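You operate a simulated robot arm through the tools that you are given. There is no shell and no other tool.

Carry out the task below with a simulated robot arm. There is one attempt and no reset: what you move stays moved.

TASK
Charge the battery station to at least 80 percent, then stop charging.
Fine: black battery switch off before charging; stop by 85 percent; shut the lid.

Only the result counts: the job must be done as asked and must still hold three seconds after the hand-in. Knocking over, shifting, dropping, spilling or breaking anything else fails it. A push-on lid holds only when it is set on centred and level and pressed home; a screw cap is set on level and turned clockwise until tight.

THE ROBOT
A 7-joint arm with a two-finger parallel gripper, fixed in place. Base frame: the origin is at the foot of the arm, x ahead of it, y to its left, z up; the work surface is at about z = 800. Units: mm, degrees, N and s.
Its first joint turns from -149.0 to 149.0 degrees. Payload 3.43 kg.
The TCP is the grasp point between the finger pads, 30 mm short of the fingertips. In the tool frame z runs along the fingers and y along their closing line. Largest opening 94 mm; finger width 28, thickness 10; the body of the gripper, 50 by 96 mm, starts 55 mm behind the TCP.
Orientation is that of the tool frame in the base frame, as a unit quaternion [x, y, z, w]. With the fingers straight down and closing along the base's y, the tool's x points along the base's -x, its y along +y and its z along -z.

THE INTERFACE
- The arm moves only by the tool apply_moves. Its argument "commands" is a list of rows, each a list of 6 numbers: the shift along the base's x, y, z in units of 40 mm (1.0 is 40 mm), then the turn, a rotation vector about the base's x, y, z in units of 8 degrees (1.0 is 8 degrees). In form: [[x, y, z, ax, ay, az], ...]. A call has 1 to 20 rows; each row shifts and turns the commanded pose from where the row before left it. "hand" is the opening, from 0 (shut) to 1 (fully open), set as the call begins (left out, the last holds). A call with a number of a shift or a turn outside -1 to 1 is refused whole. Rows are played at 5 a second. More than 50 mm and 8.6 degrees between two rows, or a gripper value outside its range, and nothing of the call is played. A pose out of reach is approached as far as the arm can. The call stops where the force on the tool passes 60 N (or 10 N more than at its start, if that is more) or the arm is blocked; 0.2 s more then pass. The fingers move at their own pace (about 45 mm/s each) and stop on an object; they squeeze with about 31 N. The grip force told is the motor's: it shows also when the fingers shut on nothing. Time passes only in rows, and 0.2 s behind the last, so rows that do not move let the fingers close. It gives the time, the measured TCP pose, the force on the tool (base axes), the opening and the grip force at its end, in the units of the frame above (readings bear some noise), with the torque about the TCP (base axes, N m) and any sound that the robot's microphone picked up.
- Cameras (640 x 400 px; columns grow to the right, rows downward): "scene" is fixed at [399.8, -649.7, 1573.7]; the picture's right is [0.96, -0.27, 0.00], its down [-0.10, -0.38, -0.92] and it looks along [0.25, 0.89, -0.39] (base axes); focal length 366 px, centre (320, 200). "wrist" rides on the gripper at [76, 14, -103] in the tool frame; the picture's right is [-0.18, 0.98, 0.00], its down [-0.75, -0.14, -0.64] and it looks along [-0.63, -0.12, 0.77] (tool axes); focal length 243 px, centre (320, 200). There is no depth. A picture from a camera that has moved, and an enlarged one, comes with that camera's place and axes in the base frame and with its lens.
- capture(camera): a new picture of that camera. The clock stands still meanwhile.
- close_up(camera, box): a new picture of the part [left, top, right, bottom] of that camera's present view, enlarged. The clock stands still meanwhile.
- finish_job(): hands the job in; it is judged then, once.

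Nothing tells you positions but the pictures and the camera data. Unless the task says otherwise, let go and move clear before handing in.

The tools are called after "Call:" as a command line: name --pt "numbers of a row" for each row, then --argument value for the rest, lists and objects as JSON in quotes. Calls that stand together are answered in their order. apply_moves: Moves the arm, as the interface text tells. Its arguments: {"type":"object","properties":{"commands":{"type":"array","items":{"type":"array","items":{"type":"number"}}},"hand":{"type":"number"}},"required":["commands"]} The other tools are called the same way: capture (camera) takes a picture; close_up (camera, box) takes an enlarged picture of a part of a camera's view; finish_job () hands the job in.

At the start:

```text
t: 0.0
position: [569.9, 807.4, 1237.9]
tool_rot: [0.001, 1.0, 0.0, 0.0]
contact_force: [0.2, -0.4, 0.2]
moment: [0.01, -0.02, 0.04]
gripper_width: 93.7
grasp_force: 0.1
```

scene: 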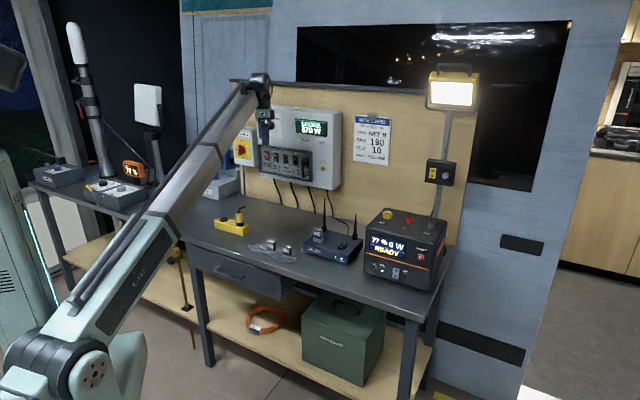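
wrist: 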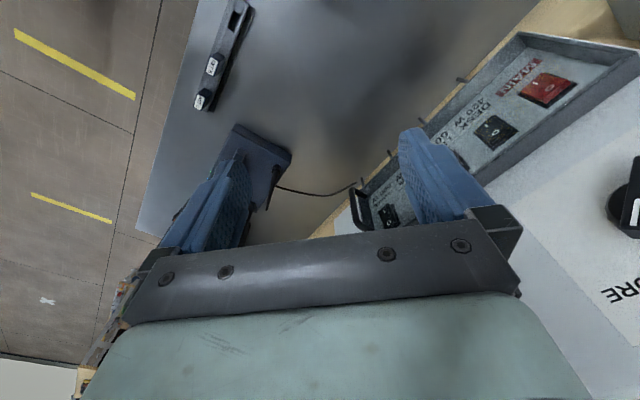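

I see a workbench with a wall panel, a black power station on the right and several other boxes and devices. I'll enlarge several regions to identify the battery station, switches and lid.

Call:
close_up --camera "scene" --box '[350, 190, 460, 300]'

Call:
close_up --camera "scene" --box '[220, 90, 400, 210]'

Call:
close_up --camera "scene" --box '[20, 130, 260, 250]'

Call:
close_up --camera "scene" --box '[200, 190, 380, 280]'

Call:
close_up --camera "scene" --box '[400, 60, 500, 200]'

```text
3.64 times, centred on (405, 245) of scene
camera zoom: at [399.8, -649.7, 1573.7], right [0.96, -0.27, 0.0], down [-0.1, -0.38, -0.92], along [0.25, 0.89, -0.39], focal length 1333 px, centre (11, 36)
```

zoom: 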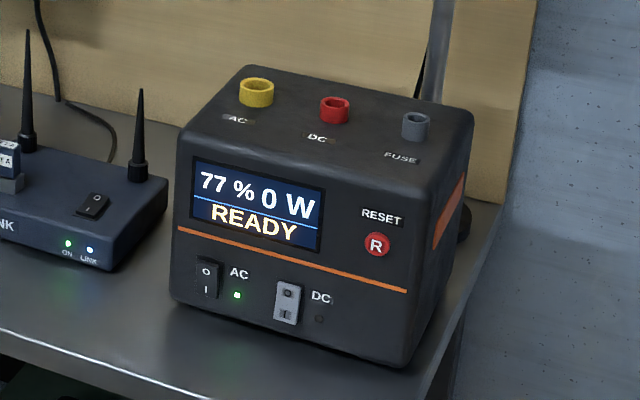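

```text
3.33 times, centred on (310, 150) of scene
camera zoom: at [399.8, -649.7, 1573.7], right [0.96, -0.27, 0.0], down [-0.1, -0.38, -0.92], along [0.25, 0.89, -0.39], focal length 1222 px, centre (353, 367)
```

zoom: 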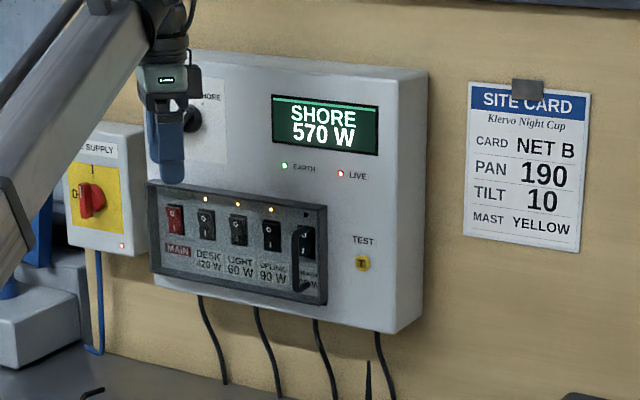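

```text
2.67 times, centred on (140, 190) of scene
camera zoom: at [399.8, -649.7, 1573.7], right [0.96, -0.27, 0.0], down [-0.1, -0.38, -0.92], along [0.25, 0.89, -0.39], focal length 977 px, centre (800, 227)
```

zoom: 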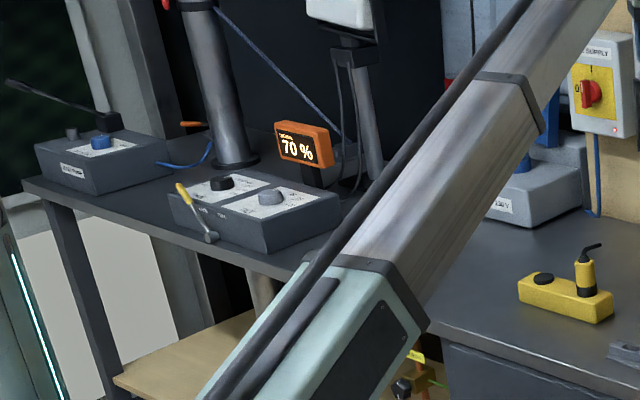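

```text
3.56 times, centred on (290, 235) of scene
camera zoom: at [399.8, -649.7, 1573.7], right [0.96, -0.27, 0.0], down [-0.1, -0.38, -0.92], along [0.25, 0.89, -0.39], focal length 1303 px, centre (427, 76)
```

zoom: 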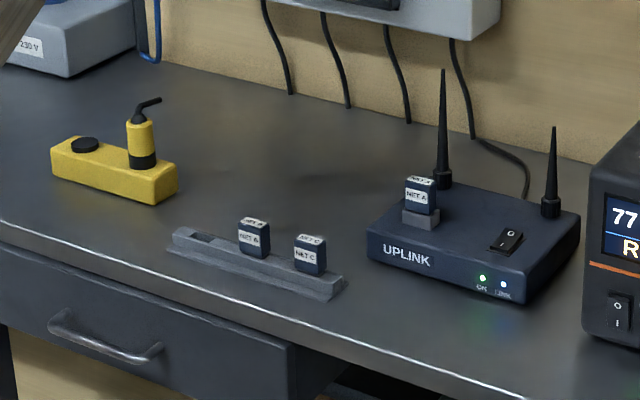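

```text
2.86 times, centred on (450, 130) of scene
camera zoom: at [399.8, -649.7, 1573.7], right [0.96, -0.27, 0.0], down [-0.1, -0.38, -0.92], along [0.25, 0.89, -0.39], focal length 1047 px, centre (-51, 400)
```

zoom: 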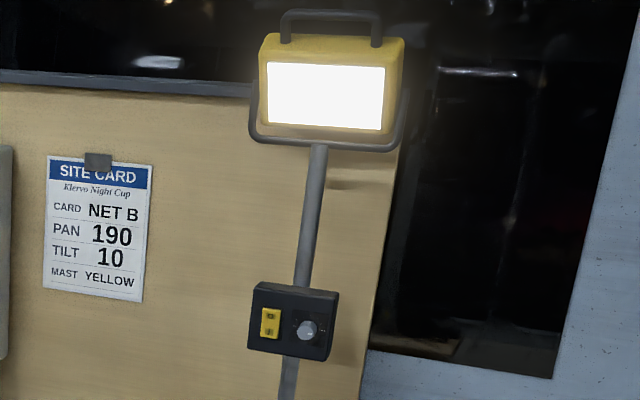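

The black station reads 77 % READY, and the wall panel has a MAIN, DESK, LIGHT, UPLINK and one covered switch. I'll enlarge these further before moving.

Call:
close_up --camera "scene" --box '[256, 140, 336, 190]'

Call:
close_up --camera "scene" --box '[360, 200, 450, 256]'

Call:
close_up --camera "scene" --box '[360, 240, 450, 296]'

Call:
close_up --camera "wrist" --box '[320, 0, 640, 250]'

Call:
close_up --camera "scene" --box '[180, 90, 280, 200]'

```text
8.00 times, centred on (296, 165) of scene
camera zoom: at [399.8, -649.7, 1573.7], right [0.96, -0.27, 0.0], down [-0.1, -0.38, -0.92], along [0.25, 0.89, -0.39], focal length 2932 px, centre (512, 480)
```

zoom: 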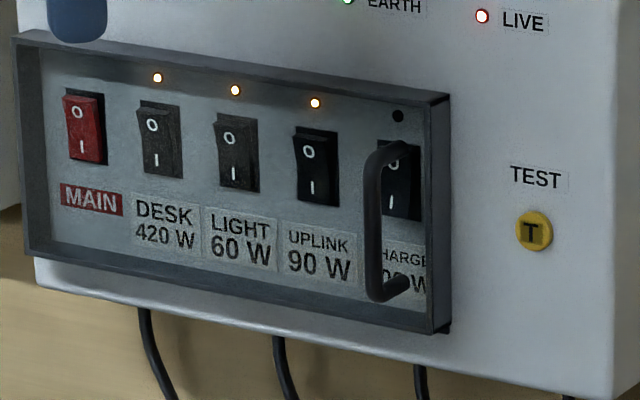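

```text
7.11 times, centred on (405, 228) of scene
camera zoom: at [399.8, -649.7, 1573.7], right [0.96, -0.27, 0.0], down [-0.1, -0.38, -0.92], along [0.25, 0.89, -0.39], focal length 2606 px, centre (-284, 1)
```

zoom: 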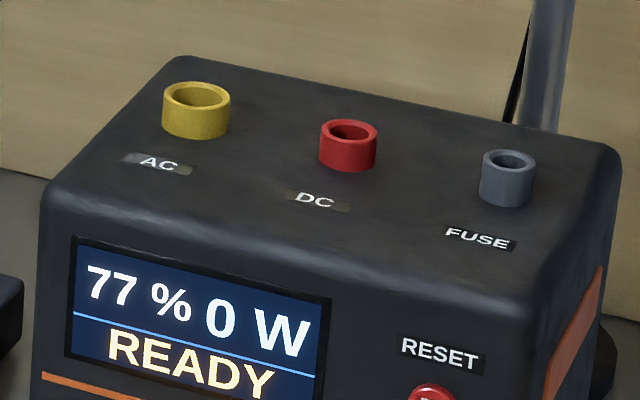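

```text
7.11 times, centred on (405, 268) of scene
camera zoom: at [399.8, -649.7, 1573.7], right [0.96, -0.27, 0.0], down [-0.1, -0.38, -0.92], along [0.25, 0.89, -0.39], focal length 2606 px, centre (-284, -284)
```

zoom: 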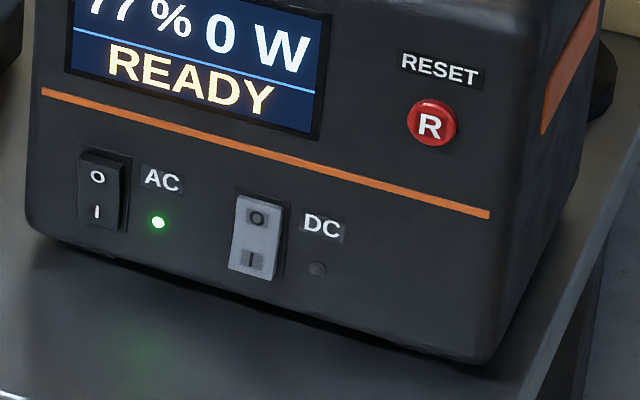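

```text
1.60 times, centred on (480, 125) of wrist
camera zoom: at [492.9, 821.3, 1339.6], right [0.18, 0.98, 0.0], down [0.75, -0.14, 0.64], along [0.63, -0.12, -0.77], focal length 388 px, centre (64, 320)
```

zoom: 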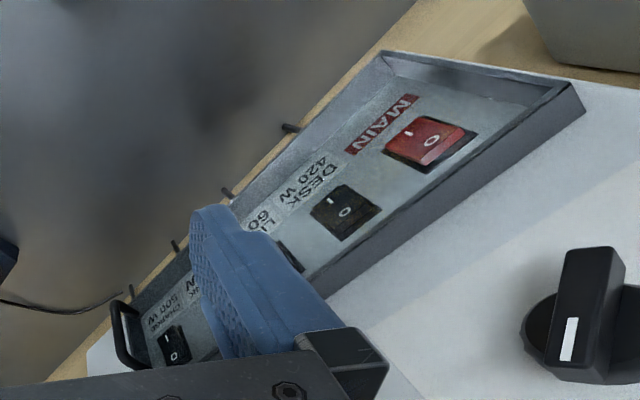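

```text
3.64 times, centred on (230, 145) of scene
camera zoom: at [399.8, -649.7, 1573.7], right [0.96, -0.27, 0.0], down [-0.1, -0.38, -0.92], along [0.25, 0.89, -0.39], focal length 1333 px, centre (647, 400)
```

zoom: 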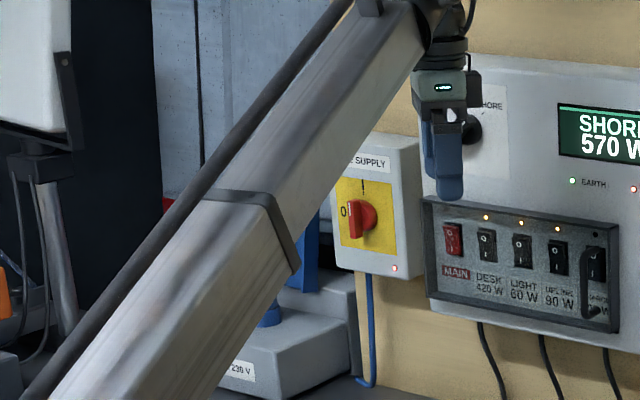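

The wall and bench run roughly 45° to the base axes, with the panel in front of the gripper. The covered switch on the panel reads CHARGE 500 W, and the station on the right has a black AC switch that is on. I'll back off a little, yaw to face the wall, and tilt to look at the panel head-on.

Call:
apply_moves --pt "-0.24 -0.24 0 0 0 0.9375" --pt "-0.24 -0.24 0 0 0 0.9375" --pt "-0.24 -0.24 0 0 0 0.9375" --pt "-0.24 -0.24 0 0 0 0.9375" --pt "-0.24 -0.24 0 0 0 0.9375" --pt "-0.24 -0.24 0 0 0 0.9375"

```text
t: 1.4
position: [514.9, 755.3, 1228.6]
tool_rot: [-0.383, 0.924, 0.004, 0.005]
contact_force: [-1.4, 18.8, -16.9]
moment: [-1.37, -1.26, -1.29]
gripper_width: 94.3
grasp_force: 0.0
out of reach, approached as far as the arm can: row 5, 6
```

The arm reports a reach limit and a contact force after the yaw. I'll look before moving any further.

Call:
capture --camera "scene"

Call:
capture --camera "wrist"

Call:
apply_moves --pt "0 0 0 0 0 0"

```text
taken
```

scene: 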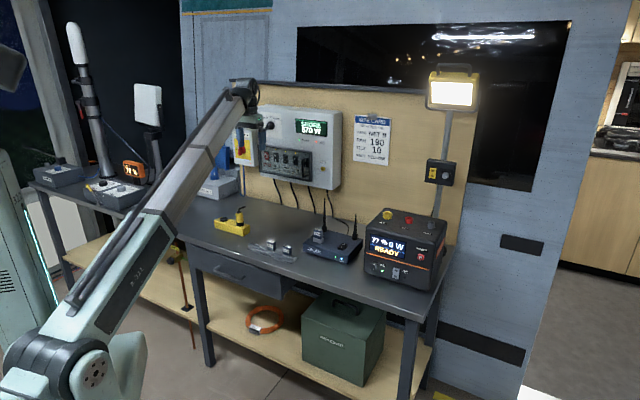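

```text
taken
camera wrist: at [449.8, 709.9, 1328.5], right [-0.56, 0.83, 0.01], down [0.63, 0.43, 0.65], along [0.54, 0.37, -0.76], focal length 243 px, centre (320, 200)
```

wrist: 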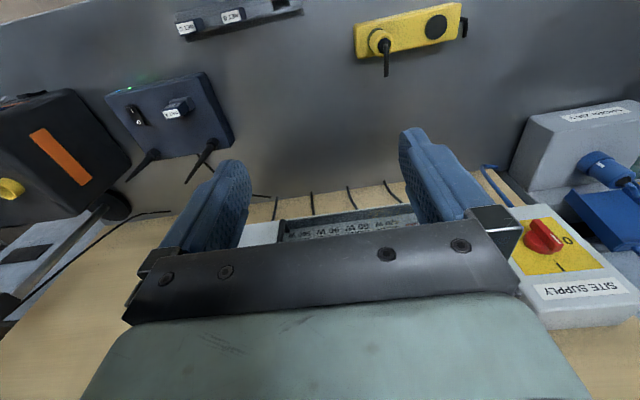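

```text
t: 1.8
position: [513.8, 755.5, 1228.1]
tool_rot: [-0.382, 0.924, 0.003, 0.005]
contact_force: [4.5, 16.4, -28.2]
moment: [-0.34, -1.23, -0.77]
gripper_width: 93.7
grasp_force: 0.0
```

The fold at the wrist looks close to its limit, with the forearm sloping up and the tool pointing down. Tilting the tool outward toward the wall should relieve it.

Call:
apply_moves --pt "0.1 0.1 0 0.35 -0.35 0" --pt "0.1 0.1 0 0.7 -0.7 0" --pt "0 0 0 0.7 -0.7 0"

```text
t: 2.6
position: [523.0, 760.0, 1227.3]
tool_rot: [-0.377, 0.91, 0.066, 0.16]
contact_force: [0.6, 1.1, -0.1]
moment: [0.0, 0.03, -0.01]
gripper_width: 93.9
grasp_force: 0.1
```

The force is gone. I'll keep tilting to about 51° for a head-on camera view of the panel.

Call:
apply_moves --pt "0 0 -0.2 0.7 -0.7 0" --pt "0 0 -0.2 0.7 -0.7 0" --pt "0 0 -0.2 0.7 -0.7 0" --pt "0 0 -0.2 0.7 -0.7 0" --pt "0 0 0 0 0 0"

Call:
capture --camera "wrist"

Call:
capture --camera "scene"

```text
t: 3.8
position: [521.1, 760.8, 1197.1]
tool_rot: [-0.345, 0.832, 0.166, 0.402]
contact_force: [-0.2, 0.8, 0.6]
moment: [0.0, 0.01, -0.02]
gripper_width: 94.0
grasp_force: 0.0
```

```text
taken
camera wrist: at [421.7, 680.9, 1199.9], right [-0.61, 0.78, 0.14], down [0.08, -0.12, 0.99], along [0.79, 0.62, 0.02], focal length 243 px, centre (320, 200)
```

wrist: 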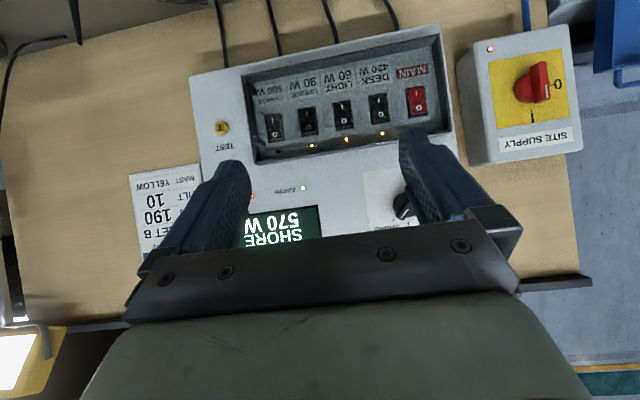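

```text
taken
```

scene: 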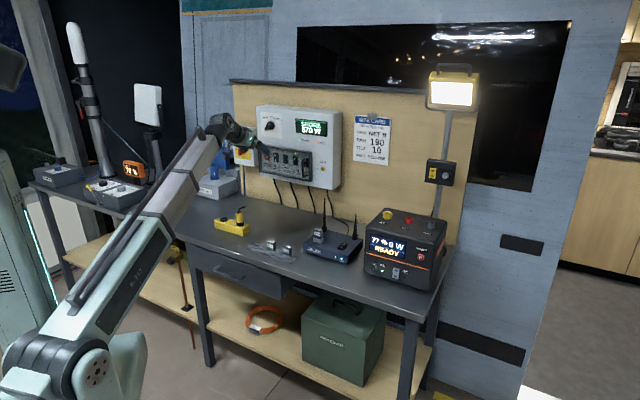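

Now I have a head-on (upside-down) view of the panel. I'll enlarge it to read the labels and find the lid.

Call:
close_up --camera "wrist" --box '[230, 20, 470, 170]'

Call:
close_up --camera "scene" --box '[240, 95, 350, 195]'

Call:
close_up --camera "scene" --box '[256, 100, 306, 135]'

```text
2.67 times, centred on (350, 95) of wrist
camera zoom: at [421.7, 680.9, 1199.9], right [-0.61, 0.78, 0.14], down [0.08, -0.12, 0.99], along [0.79, 0.62, 0.02], focal length 647 px, centre (240, 480)
```

zoom: 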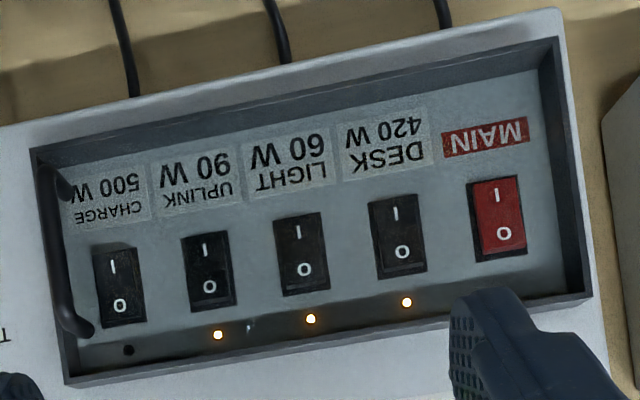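

```text
4.00 times, centred on (295, 145) of scene
camera zoom: at [399.8, -649.7, 1573.7], right [0.96, -0.27, 0.0], down [-0.1, -0.38, -0.92], along [0.25, 0.89, -0.39], focal length 1466 px, centre (420, 420)
```

zoom: 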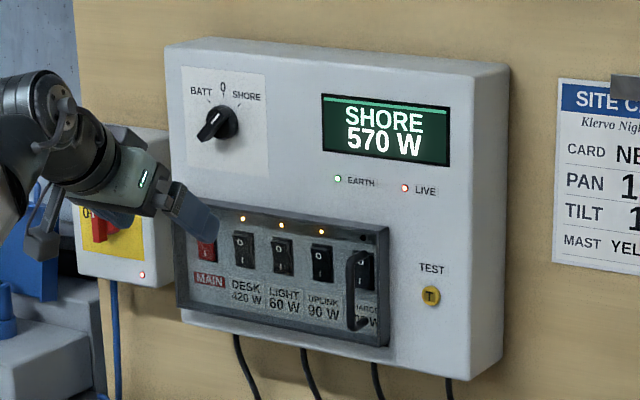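

```text
11.43 times, centred on (281, 118) of scene
camera zoom: at [399.8, -649.7, 1573.7], right [0.96, -0.27, 0.0], down [-0.1, -0.38, -0.92], along [0.25, 0.89, -0.39], focal length 4188 px, centre (766, 1143)
```

zoom: 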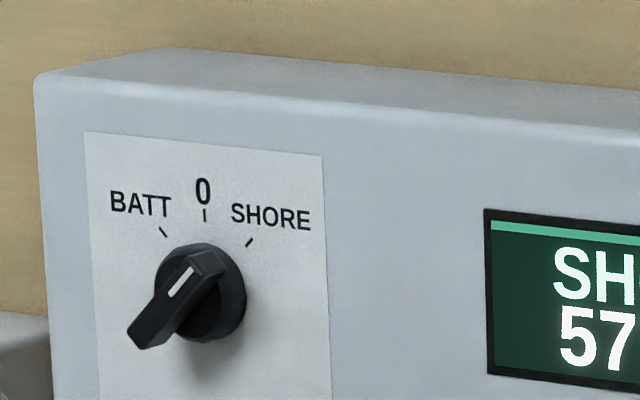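

The selector is on SHORE and the panel shows three loads on. I need to see how the clear lid with the handle is hinged, so I'll zoom in on it.

Call:
close_up --camera "scene" --box '[295, 145, 327, 185]'

Call:
close_up --camera "wrist" --box '[235, 60, 315, 170]'

Call:
close_up --camera "wrist" --box '[380, 20, 470, 150]'

Call:
close_up --camera "scene" --box '[255, 140, 295, 185]'

```text
10.00 times, centred on (311, 165) of scene
camera zoom: at [399.8, -649.7, 1573.7], right [0.96, -0.27, 0.0], down [-0.1, -0.38, -0.92], along [0.25, 0.89, -0.39], focal length 3665 px, centre (410, 550)
```

zoom: 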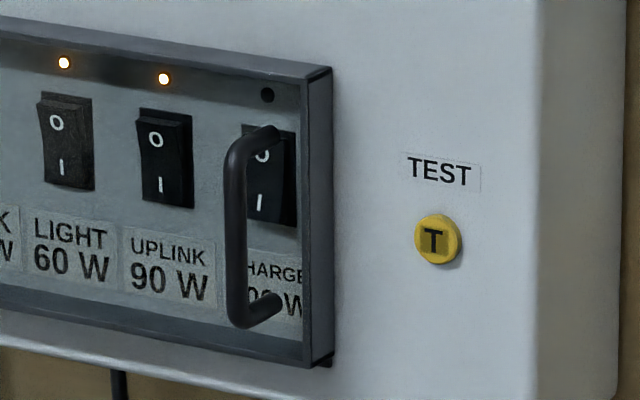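

```text
3.64 times, centred on (275, 115) of wrist
camera zoom: at [421.7, 680.9, 1199.9], right [-0.61, 0.78, 0.14], down [0.08, -0.12, 0.99], along [0.79, 0.62, 0.02], focal length 882 px, centre (484, 509)
```

zoom: 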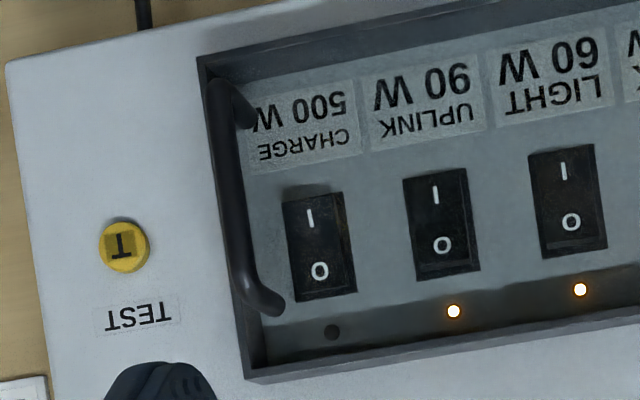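

```text
3.08 times, centred on (425, 85) of wrist
camera zoom: at [421.7, 680.9, 1199.9], right [-0.61, 0.78, 0.14], down [0.08, -0.12, 0.99], along [0.79, 0.62, 0.02], focal length 746 px, centre (-3, 554)
```

zoom: 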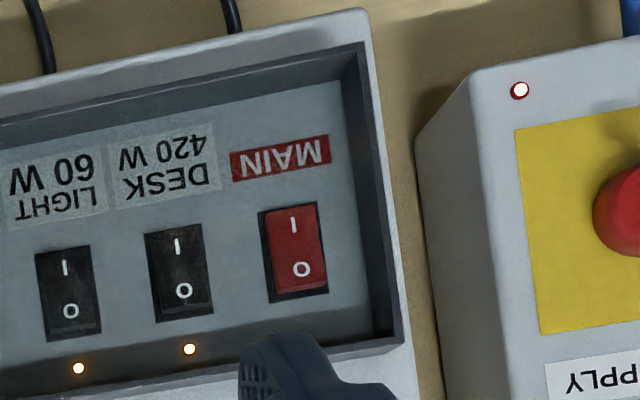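

```text
8.89 times, centred on (275, 162) of scene
camera zoom: at [399.8, -649.7, 1573.7], right [0.96, -0.27, 0.0], down [-0.1, -0.38, -0.92], along [0.25, 0.89, -0.39], focal length 3257 px, centre (720, 533)
```

zoom: 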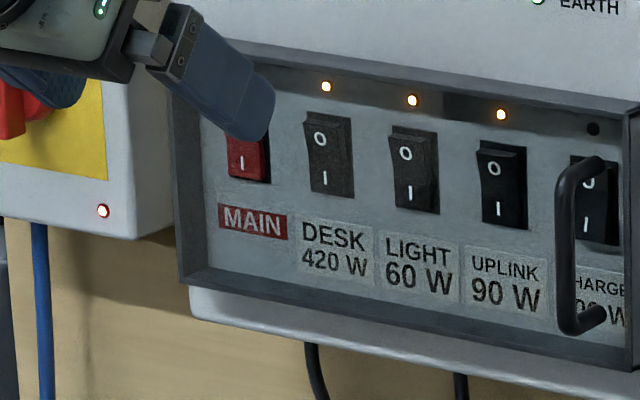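

The panel face is at about depth 1168 mm along (0.707, 0.707), with the CHARGE switch near z 1083. The lid handle sits near the right edge, so the lid probably hinges on the left. First comes the black AC switch on the station, so I'll move in front of it with the hand closed.

Call:
apply_moves --pt "0.475 -0.98 -0.2 0 0 0" --pt "0.475 -0.98 -0.2 0 0 0" --pt "0.475 -0.98 -0.2 0 0 0" --pt "0.475 -0.98 -0.3 0 0 0" --pt "0.475 -0.98 -0.4 0 0 0" --pt "0.475 -0.98 -0.4 0 0 0" --pt "0.475 -0.98 -0.4 0 0 0" --pt "0.475 -0.98 -0.4 0 0 0" --pt "0.475 -0.98 -0.4 0 0 0" --pt "0.475 -0.98 -0.4 0 0 0" --pt "0.475 -0.98 -0.4 0 0 0" --pt "0.475 -0.98 -0.5 0 0 0" --pt "0.475 -0.98 -0.5 0 0 0" --hand 0

Call:
capture --camera "wrist"

Call:
capture --camera "scene"

```text
t: 6.6
position: [772.3, 250.5, 1004.1]
tool_rot: [-0.345, 0.832, 0.166, 0.401]
contact_force: [-0.6, -1.2, -0.1]
moment: [-0.03, -0.01, 0.01]
gripper_width: 0.0
grasp_force: 31.0
```

```text
taken
camera wrist: at [672.1, 169.3, 1008.4], right [-0.61, 0.78, 0.14], down [0.08, -0.12, 0.99], along [0.79, 0.62, 0.02], focal length 243 px, centre (320, 200)
```

wrist: 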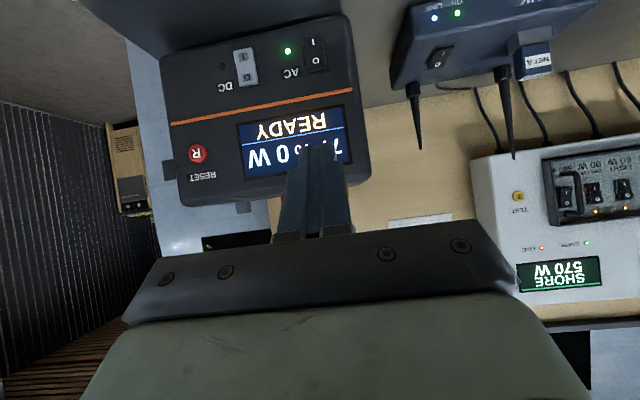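

```text
taken
```

scene: 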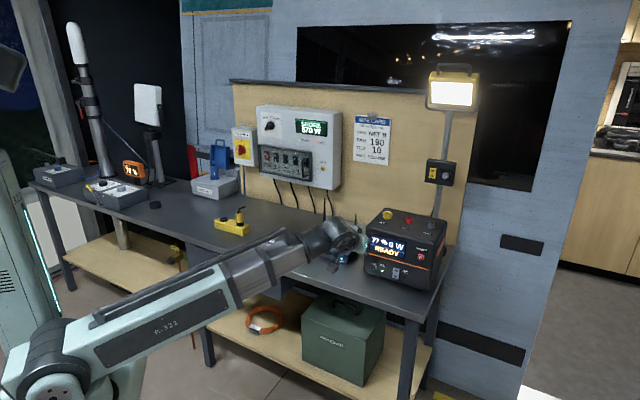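

I'm in front of the station now, with its front face visible upside-down in the wrist view. I'll enlarge the switch area.

Call:
close_up --camera "wrist" --box '[160, 10, 370, 210]'

Call:
close_up --camera "wrist" --box '[205, 20, 345, 108]'

Call:
close_up --camera "scene" --box '[180, 100, 350, 206]'

Call:
close_up --camera "scene" --box '[310, 210, 430, 285]'

```text
2.00 times, centred on (265, 110) of wrist
camera zoom: at [672.1, 169.3, 1008.4], right [-0.61, 0.78, 0.14], down [0.08, -0.12, 0.99], along [0.79, 0.62, 0.02], focal length 485 px, centre (430, 380)
```

zoom: 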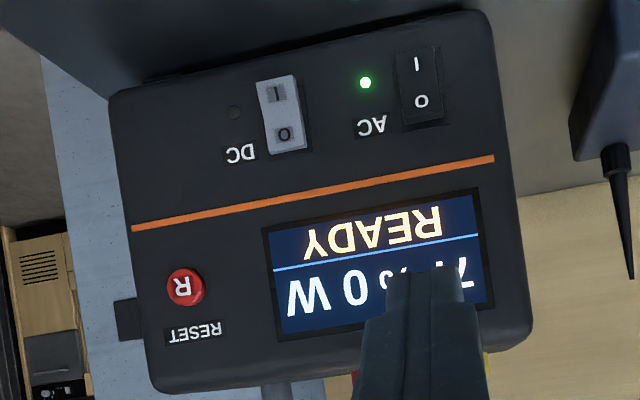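

```text
4.55 times, centred on (275, 64) of wrist
camera zoom: at [672.1, 169.3, 1008.4], right [-0.61, 0.78, 0.14], down [0.08, -0.12, 0.99], along [0.79, 0.62, 0.02], focal length 1103 px, centre (524, 818)
```

zoom: 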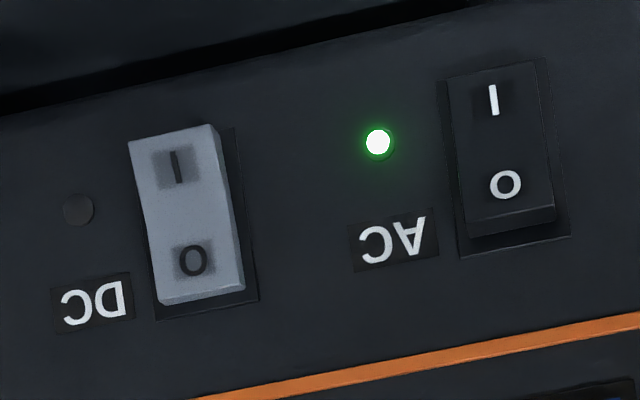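

```text
3.76 times, centred on (265, 153) of scene
camera zoom: at [399.8, -649.7, 1573.7], right [0.96, -0.27, 0.0], down [-0.1, -0.38, -0.92], along [0.25, 0.89, -0.39], focal length 1380 px, centre (527, 377)
```

zoom: 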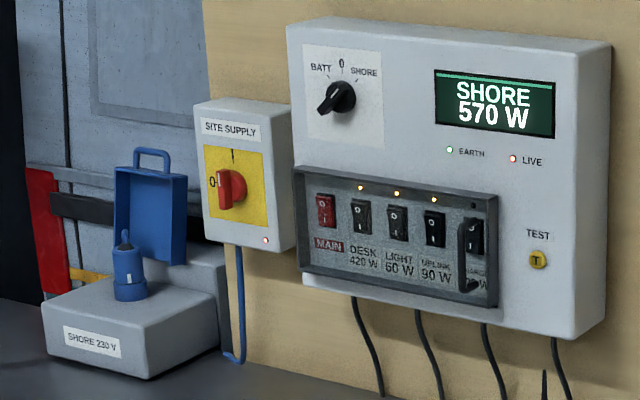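

```text
5.33 times, centred on (370, 248) of scene
camera zoom: at [399.8, -649.7, 1573.7], right [0.96, -0.27, 0.0], down [-0.1, -0.38, -0.92], along [0.25, 0.89, -0.39], focal length 1954 px, centre (53, -53)
```

zoom: 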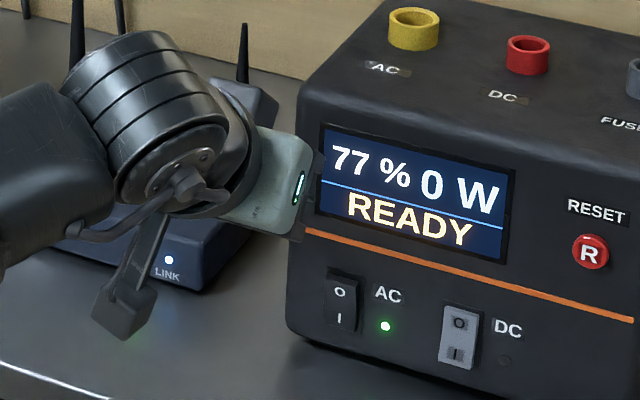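

The AC switch centre comes out at about (880, 356, 847), with its "O" end at the top near z 860. I'll bring the closed fingertips just in front of that upper half and check with the camera before pressing.

Call:
apply_moves --pt "0.2 0.19 -0.68 0 0 0" --pt "0.2 0.19 -0.68 0 0 0" --pt "0.3 0.28 -0.68 0 0 0" --pt "0.3 0.28 -0.68 0 0 0" --pt "0.3 0.3 -0.68 0 0 0" --pt "0 0 0 0 0 0"

Call:
capture --camera "wrist"

Call:
close_up --camera "scene" --box '[300, 200, 460, 300]'

```text
t: 8.0
position: [821.9, 303.1, 874.0]
tool_rot: [-0.345, 0.832, 0.166, 0.402]
contact_force: [0.7, -0.4, 0.6]
moment: [0.01, 0.0, -0.02]
gripper_width: 0.0
grasp_force: 31.3
```

```text
taken
camera wrist: at [721.4, 222.7, 878.3], right [-0.61, 0.78, 0.14], down [0.08, -0.12, 0.99], along [0.79, 0.62, 0.02], focal length 243 px, centre (320, 200)
```

wrist: 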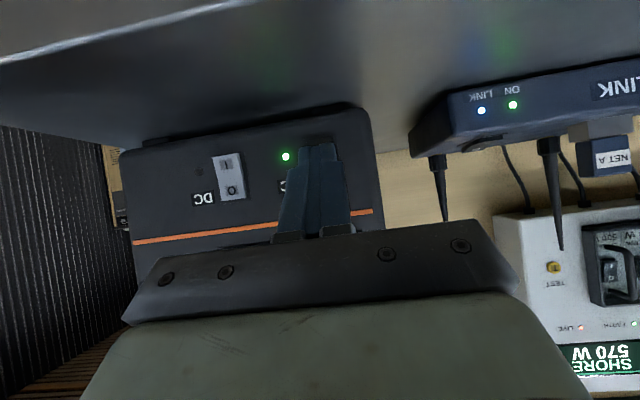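

```text
4.00 times, centred on (380, 250) of scene
camera zoom: at [399.8, -649.7, 1573.7], right [0.96, -0.27, 0.0], down [-0.1, -0.38, -0.92], along [0.25, 0.89, -0.39], focal length 1466 px, centre (80, 0)
```

zoom: 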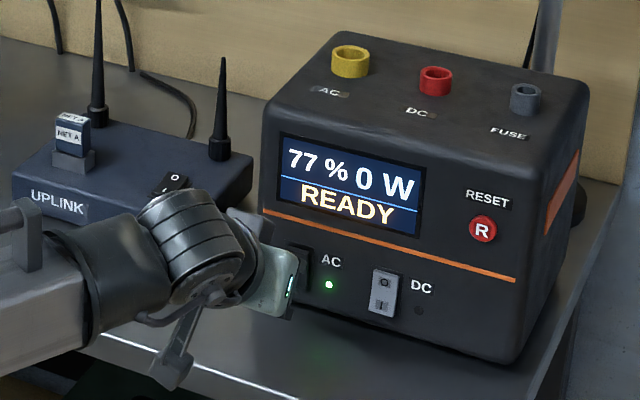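

The fingertips are about 40 mm short of the AC rocker. I'll align and creep in.

Call:
apply_moves --pt "0.3 0.23 -0.07 0 0 0" --pt "0.29 0.23 -0.06 0 0 0" --pt "0 0 0 0 0 0"

Call:
close_up --camera "wrist" --box '[220, 60, 420, 185]'

Call:
close_up --camera "scene" --box '[340, 240, 420, 290]'

```text
t: 8.8
position: [845.7, 322.3, 867.0]
tool_rot: [-0.344, 0.832, 0.166, 0.401]
contact_force: [-0.9, -0.1, 0.3]
moment: [0.0, 0.02, 0.02]
gripper_width: 0.0
grasp_force: 30.7
```

```text
3.20 times, centred on (320, 122) of wrist
camera zoom: at [745.6, 241.2, 871.6], right [-0.61, 0.78, 0.14], down [0.08, -0.12, 0.99], along [0.79, 0.62, 0.02], focal length 776 px, centre (320, 448)
```

zoom: 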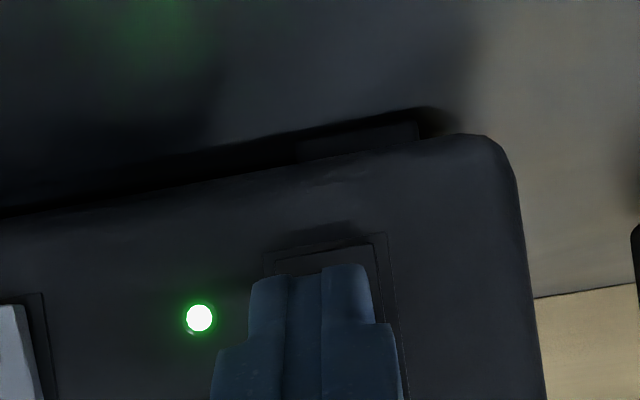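

```text
8.00 times, centred on (380, 265) of scene
camera zoom: at [399.8, -649.7, 1573.7], right [0.96, -0.27, 0.0], down [-0.1, -0.38, -0.92], along [0.25, 0.89, -0.39], focal length 2932 px, centre (-160, -320)
```

zoom: 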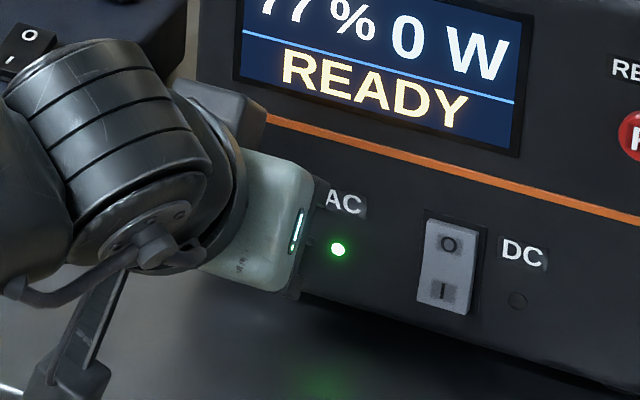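

The fingertips are about 10 mm off the rocker and roughly 4 mm too far right. I'll correct that and then press in small steps.

Call:
apply_moves --pt "-0.07 0.07 0 0 0 0" --pt "0.07 0.07 0 0 0 0" --pt "0.07 0.07 0 0 0 0" --pt "0.035 0.035 0 0 0 0"

Call:
close_up --camera "wrist" --box '[220, 60, 420, 185]'

```text
t: 9.8
position: [848.0, 328.7, 868.7]
tool_rot: [-0.345, 0.832, 0.166, 0.401]
contact_force: [-16.0, -18.3, 9.5]
moment: [0.23, 0.07, -0.07]
gripper_width: 0.2
grasp_force: 31.0
```

```text
3.20 times, centred on (320, 122) of wrist
camera zoom: at [746.5, 248.2, 871.9], right [-0.61, 0.78, 0.14], down [0.08, -0.12, 0.99], along [0.79, 0.62, 0.02], focal length 776 px, centre (320, 448)
```

zoom: 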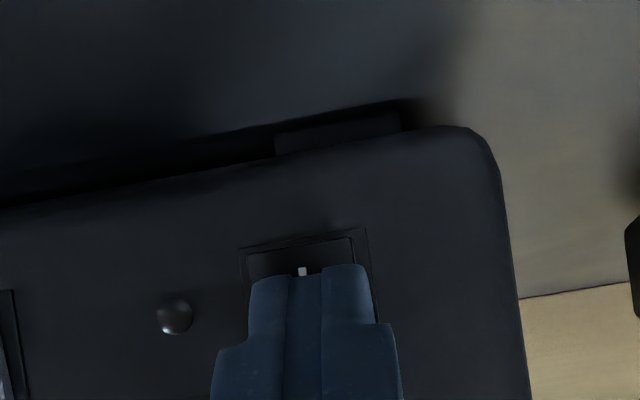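

The green AC light went off, so the rocker has flipped. I'll back straight out and check the station.

Call:
apply_moves --pt "-0.5 -0.5 0 0 0 0" --pt "-0.5 -0.5 0.2 0 0 0" --pt "-0.6 -0.6 0.5 0 0 0" --pt "-0.6 -0.6 0.8 0 0 0" --pt "-0.3 -0.3 0.8 0 0 0"

Call:
capture --camera "wrist"

Call:
close_up --camera "scene" --box '[350, 190, 460, 300]'

Call:
close_up --camera "scene" --box '[240, 95, 350, 195]'

```text
t: 11.0
position: [746.2, 229.6, 958.0]
tool_rot: [-0.346, 0.832, 0.167, 0.4]
contact_force: [0.0, 0.7, 0.2]
moment: [0.01, -0.01, 0.01]
gripper_width: 0.1
grasp_force: 31.3
```

```text
taken
camera wrist: at [645.7, 149.2, 962.3], right [-0.61, 0.78, 0.14], down [0.08, -0.12, 0.99], along [0.79, 0.62, 0.02], focal length 243 px, centre (320, 200)
```

wrist: 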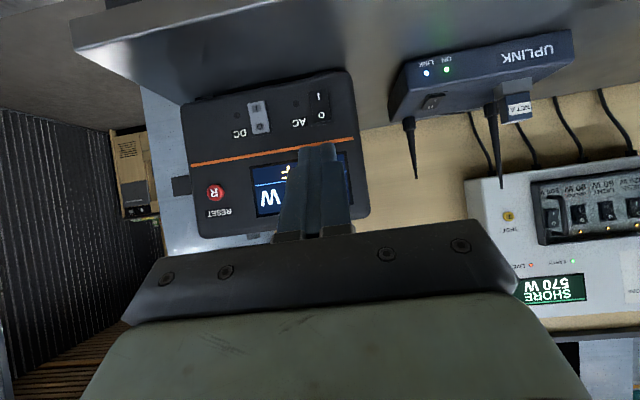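

```text
3.64 times, centred on (405, 245) of scene
camera zoom: at [399.8, -649.7, 1573.7], right [0.96, -0.27, 0.0], down [-0.1, -0.38, -0.92], along [0.25, 0.89, -0.39], focal length 1333 px, centre (11, 36)
```

zoom: 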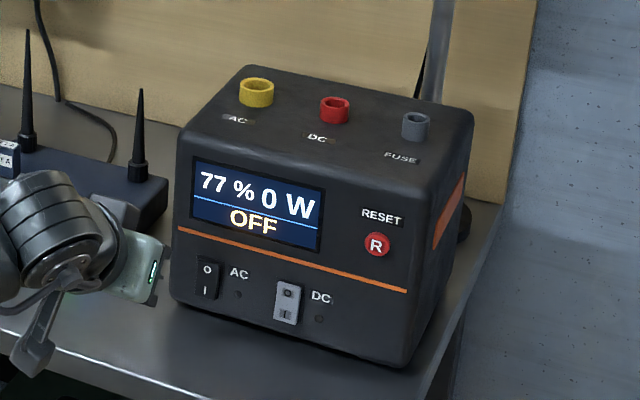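

```text
4.00 times, centred on (295, 145) of scene
camera zoom: at [399.8, -649.7, 1573.7], right [0.96, -0.27, 0.0], down [-0.1, -0.38, -0.92], along [0.25, 0.89, -0.39], focal length 1466 px, centre (420, 420)
```

zoom: 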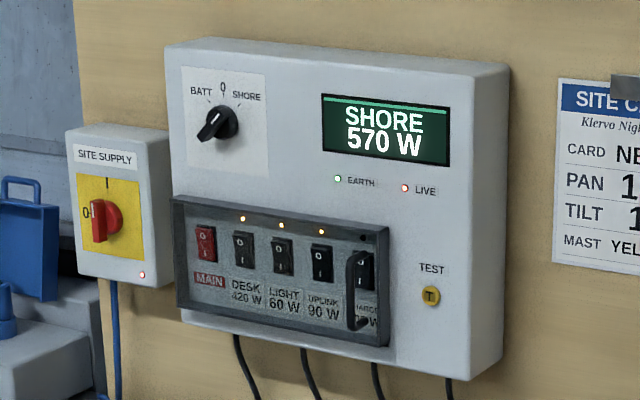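

The station is off and hasn't moved. Next I'll go to the panel to study the lid handle closely.

Call:
apply_moves --pt "-0.1 0.6 0.8 0 0 0" --pt "-0.28 0.93 0.6 0 0 0" --pt "-0.28 0.93 0.5 0 0 0" --pt "-0.28 0.93 0.5 0 0 0" --pt "-0.28 0.93 0.4 0 0 0" --pt "-0.28 0.93 0.4 0 0 0" --pt "-0.28 0.93 0.4 0 0 0" --pt "-0.28 0.93 0.4 0 0 0" --pt "-0.28 0.93 0.4 0 0 0" --pt "-0.28 0.93 0.3 0 0 0" --pt "-0.28 0.93 0.3 0 0 0" --pt "-0.28 0.93 0.3 0 0 0" --pt "-0.3 0.93 0.2 0 0 0" --pt "0 0 0 0 0 0" --hand 0.6

Call:
capture --camera "wrist"

Call:
capture --camera "scene"

```text
t: 14.0
position: [610.6, 698.4, 1180.0]
tool_rot: [-0.344, 0.832, 0.166, 0.402]
contact_force: [-0.1, -0.1, 0.2]
moment: [0.0, -0.01, 0.01]
gripper_width: 56.6
grasp_force: 0.1
```

```text
taken
camera wrist: at [509.3, 618.4, 1183.5], right [-0.61, 0.78, 0.14], down [0.08, -0.12, 0.99], along [0.79, 0.62, 0.02], focal length 243 px, centre (320, 200)
```

wrist: 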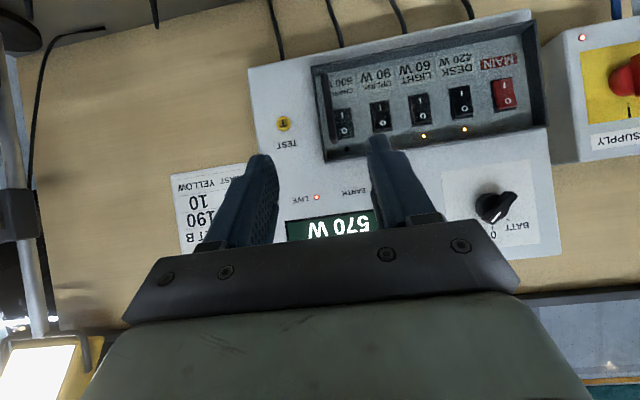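

```text
taken
```

scene: 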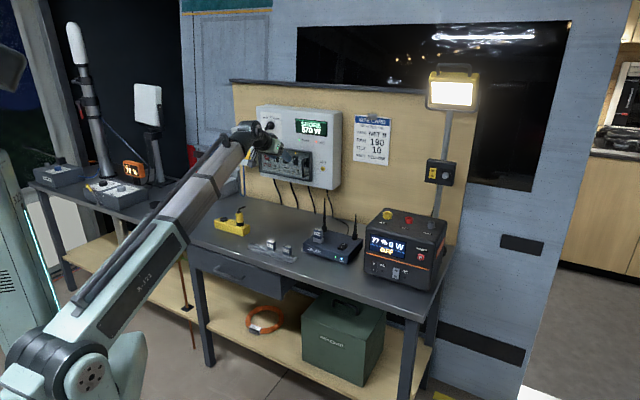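

Call:
close_up --camera "wrist" --box '[290, 50, 430, 138]'

Call:
close_up --camera "wrist" --box '[430, 0, 590, 100]'

Call:
close_up --camera "wrist" --box '[450, 70, 590, 158]'

```text
4.55 times, centred on (360, 94) of wrist
camera zoom: at [509.3, 618.4, 1183.5], right [-0.61, 0.78, 0.14], down [0.08, -0.12, 0.99], along [0.79, 0.62, 0.02], focal length 1103 px, centre (138, 682)
```

zoom: 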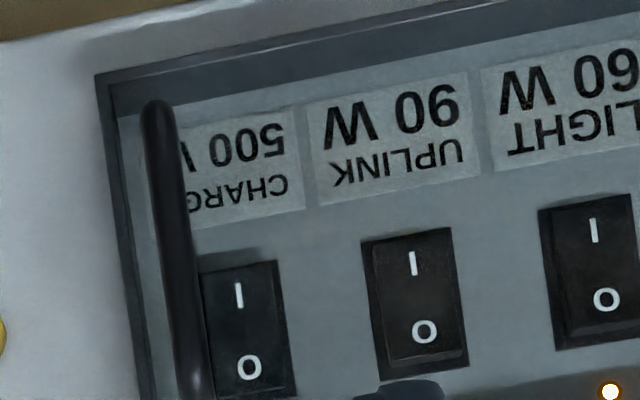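

```text
4.00 times, centred on (510, 50) of wrist
camera zoom: at [509.3, 618.4, 1183.5], right [-0.61, 0.78, 0.14], down [0.08, -0.12, 0.99], along [0.79, 0.62, 0.02], focal length 970 px, centre (-440, 800)
```

zoom: 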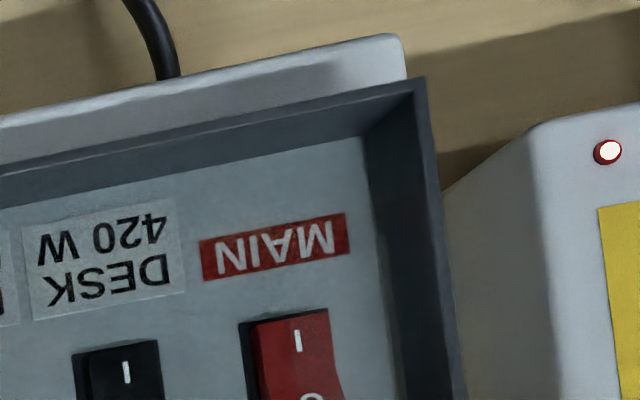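

```text
4.55 times, centred on (520, 114) of wrist
camera zoom: at [509.3, 618.4, 1183.5], right [-0.61, 0.78, 0.14], down [0.08, -0.12, 0.99], along [0.79, 0.62, 0.02], focal length 1103 px, centre (-589, 591)
```

zoom: 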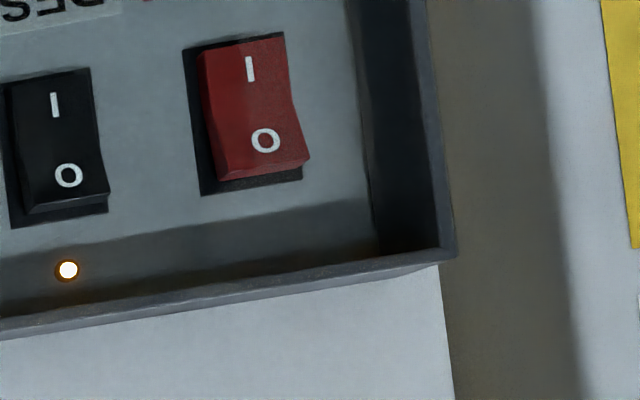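

The lid is a clear pane in a dark rim, with a vertical bar handle at about e −67, depth 1109, z 1031–1120. I'll bring the open fingers in front of the bar.

Call:
apply_moves --pt "0.41 0.473 -0.79 0 0 0" --pt "0.41 0.473 -0.79 0 0 0" --pt "0.41 0.473 -0.79 0 0 0" --pt "0 0 0 0 0 0"

Call:
capture --camera "wrist"

Call:
close_up --camera "scene" --box '[240, 95, 350, 195]'

```text
t: 15.0
position: [658.8, 754.9, 1084.0]
tool_rot: [-0.345, 0.832, 0.166, 0.401]
contact_force: [-0.3, 0.3, -0.5]
moment: [-0.04, -0.02, -0.02]
gripper_width: 56.2
grasp_force: 0.2
```

```text
taken
camera wrist: at [558.6, 675.3, 1087.9], right [-0.61, 0.78, 0.14], down [0.08, -0.12, 0.99], along [0.79, 0.62, 0.02], focal length 243 px, centre (320, 200)
```

wrist: 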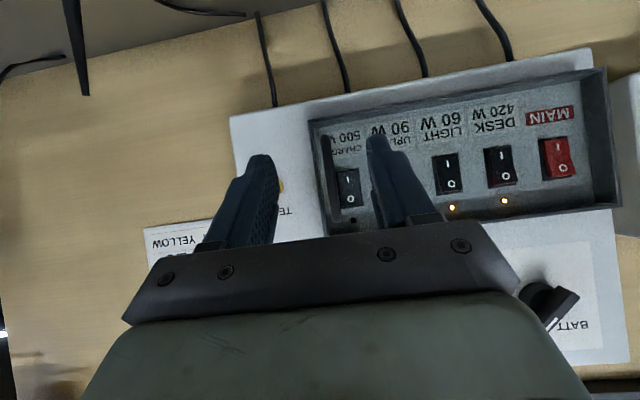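

```text
4.00 times, centred on (295, 145) of scene
camera zoom: at [399.8, -649.7, 1573.7], right [0.96, -0.27, 0.0], down [-0.1, -0.38, -0.92], along [0.25, 0.89, -0.39], focal length 1466 px, centre (420, 420)
```

zoom: 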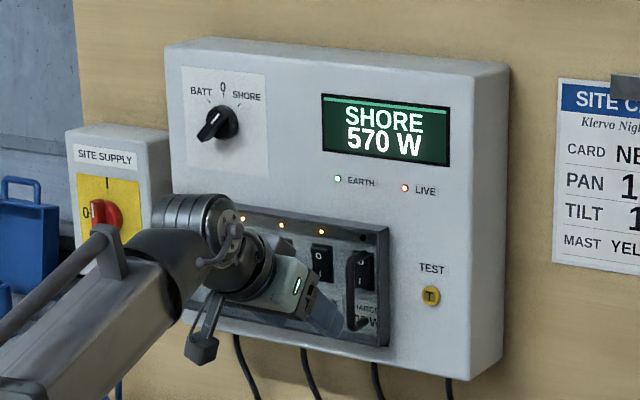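

The bar lies between the open fingers. I'll advance 90 mm toward the lid and look again.

Call:
apply_moves --pt "0.44 0.44 0 0 0 0" --pt "0.44 0.44 0 0 0 0" --pt "0.4 0.4 0 0 0 0" --pt "0.3 0.3 0 0 0 0" --pt "0 0 0 0 0 0"

Call:
capture --camera "wrist"

Call:
close_up --camera "scene" --box '[260, 130, 340, 190]'

```text
t: 16.2
position: [722.0, 819.1, 1083.7]
tool_rot: [-0.345, 0.832, 0.166, 0.402]
contact_force: [0.0, 0.0, 0.3]
moment: [-0.01, 0.0, 0.01]
gripper_width: 56.3
grasp_force: 0.1
```

```text
taken
camera wrist: at [621.5, 738.1, 1087.5], right [-0.61, 0.78, 0.14], down [0.08, -0.12, 0.99], along [0.79, 0.62, 0.02], focal length 243 px, centre (320, 200)
```

wrist: 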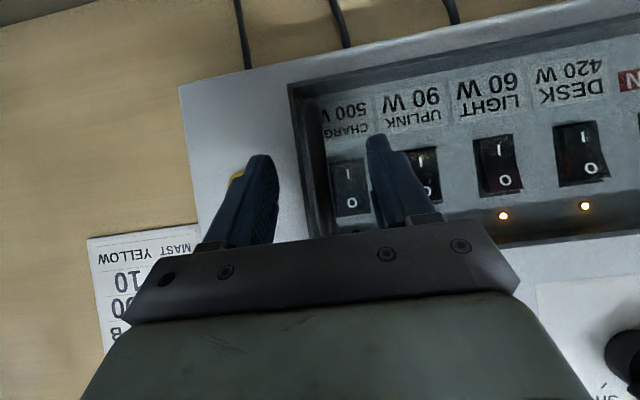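

```text
6.67 times, centred on (300, 160) of scene
camera zoom: at [399.8, -649.7, 1573.7], right [0.96, -0.27, 0.0], down [-0.1, -0.38, -0.92], along [0.25, 0.89, -0.39], focal length 2443 px, centre (453, 467)
```

zoom: 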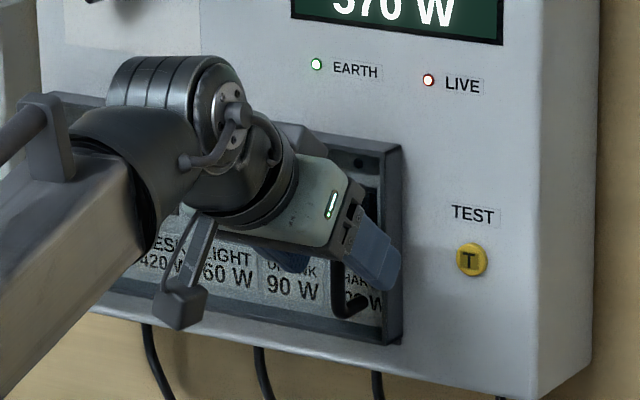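

I'll enlarge the wrist view to see where the bar lies relative to the fingers.

Call:
close_up --camera "wrist" --box '[230, 70, 440, 250]'

Call:
close_up --camera "scene" --box '[285, 145, 325, 185]'

```text
2.22 times, centred on (335, 160) of wrist
camera zoom: at [621.5, 738.1, 1087.5], right [-0.61, 0.78, 0.14], down [0.08, -0.12, 0.99], along [0.79, 0.62, 0.02], focal length 539 px, centre (287, 289)
```

zoom: 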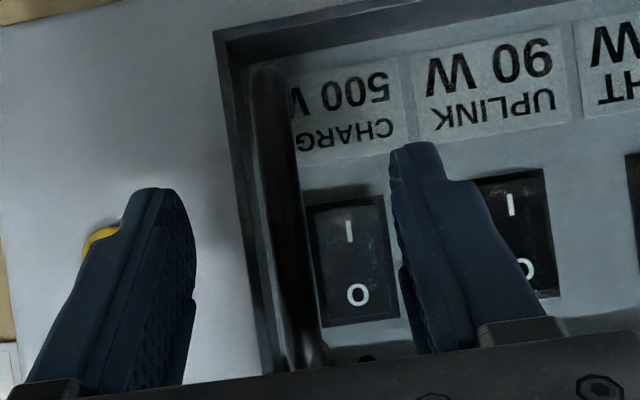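

```text
10.00 times, centred on (305, 165) of scene
camera zoom: at [399.8, -649.7, 1573.7], right [0.96, -0.27, 0.0], down [-0.1, -0.38, -0.92], along [0.25, 0.89, -0.39], focal length 3665 px, centre (470, 550)
```

zoom: 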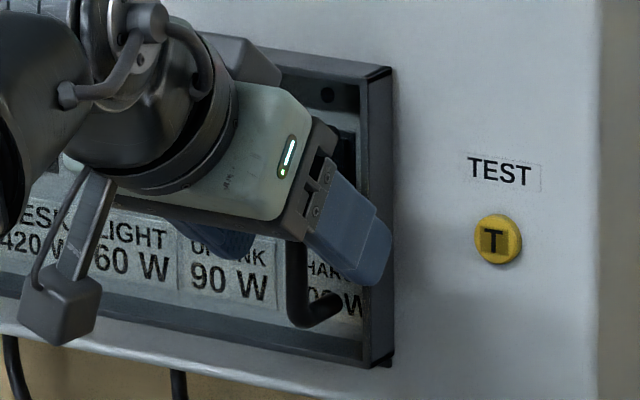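

The bar is centred between the fingers. I'll advance another 8 mm and close on it.

Call:
apply_moves --pt "0.14 0.14 0 0 0 0" --pt "0 0 0 0 0 0"

Call:
apply_moves --pt "0 0 0 0 0 0" --pt "0 0 0 0 0 0" --pt "0 0 0 0 0 0" --pt "0 0 0 0 0 0" --hand 0

Call:
close_up --camera "wrist" --box '[230, 70, 440, 250]'

```text
t: 16.8
position: [729.2, 824.4, 1084.6]
tool_rot: [-0.345, 0.832, 0.167, 0.402]
contact_force: [0.2, 0.4, 0.0]
moment: [0.01, 0.01, 0.01]
gripper_width: 56.2
grasp_force: 0.1
```

```text
t: 17.8
position: [728.9, 823.9, 1083.2]
tool_rot: [-0.345, 0.832, 0.167, 0.401]
contact_force: [0.0, 0.5, 0.1]
moment: [-0.04, -0.01, 0.02]
gripper_width: 13.6
grasp_force: 41.4
```

```text
2.22 times, centred on (335, 160) of wrist
camera zoom: at [627.2, 743.8, 1087.7], right [-0.61, 0.78, 0.14], down [0.08, -0.12, 0.99], along [0.79, 0.62, 0.02], focal length 539 px, centre (287, 289)
```

zoom: 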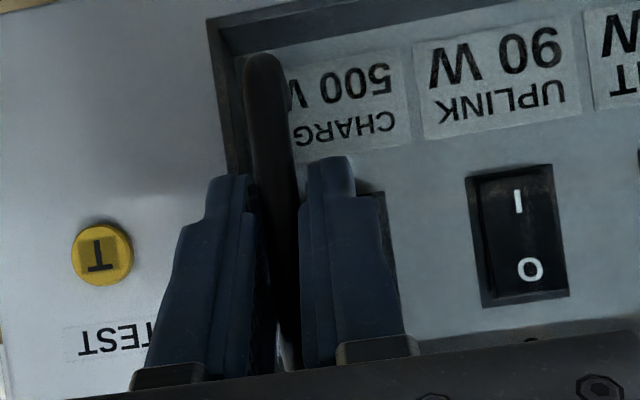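

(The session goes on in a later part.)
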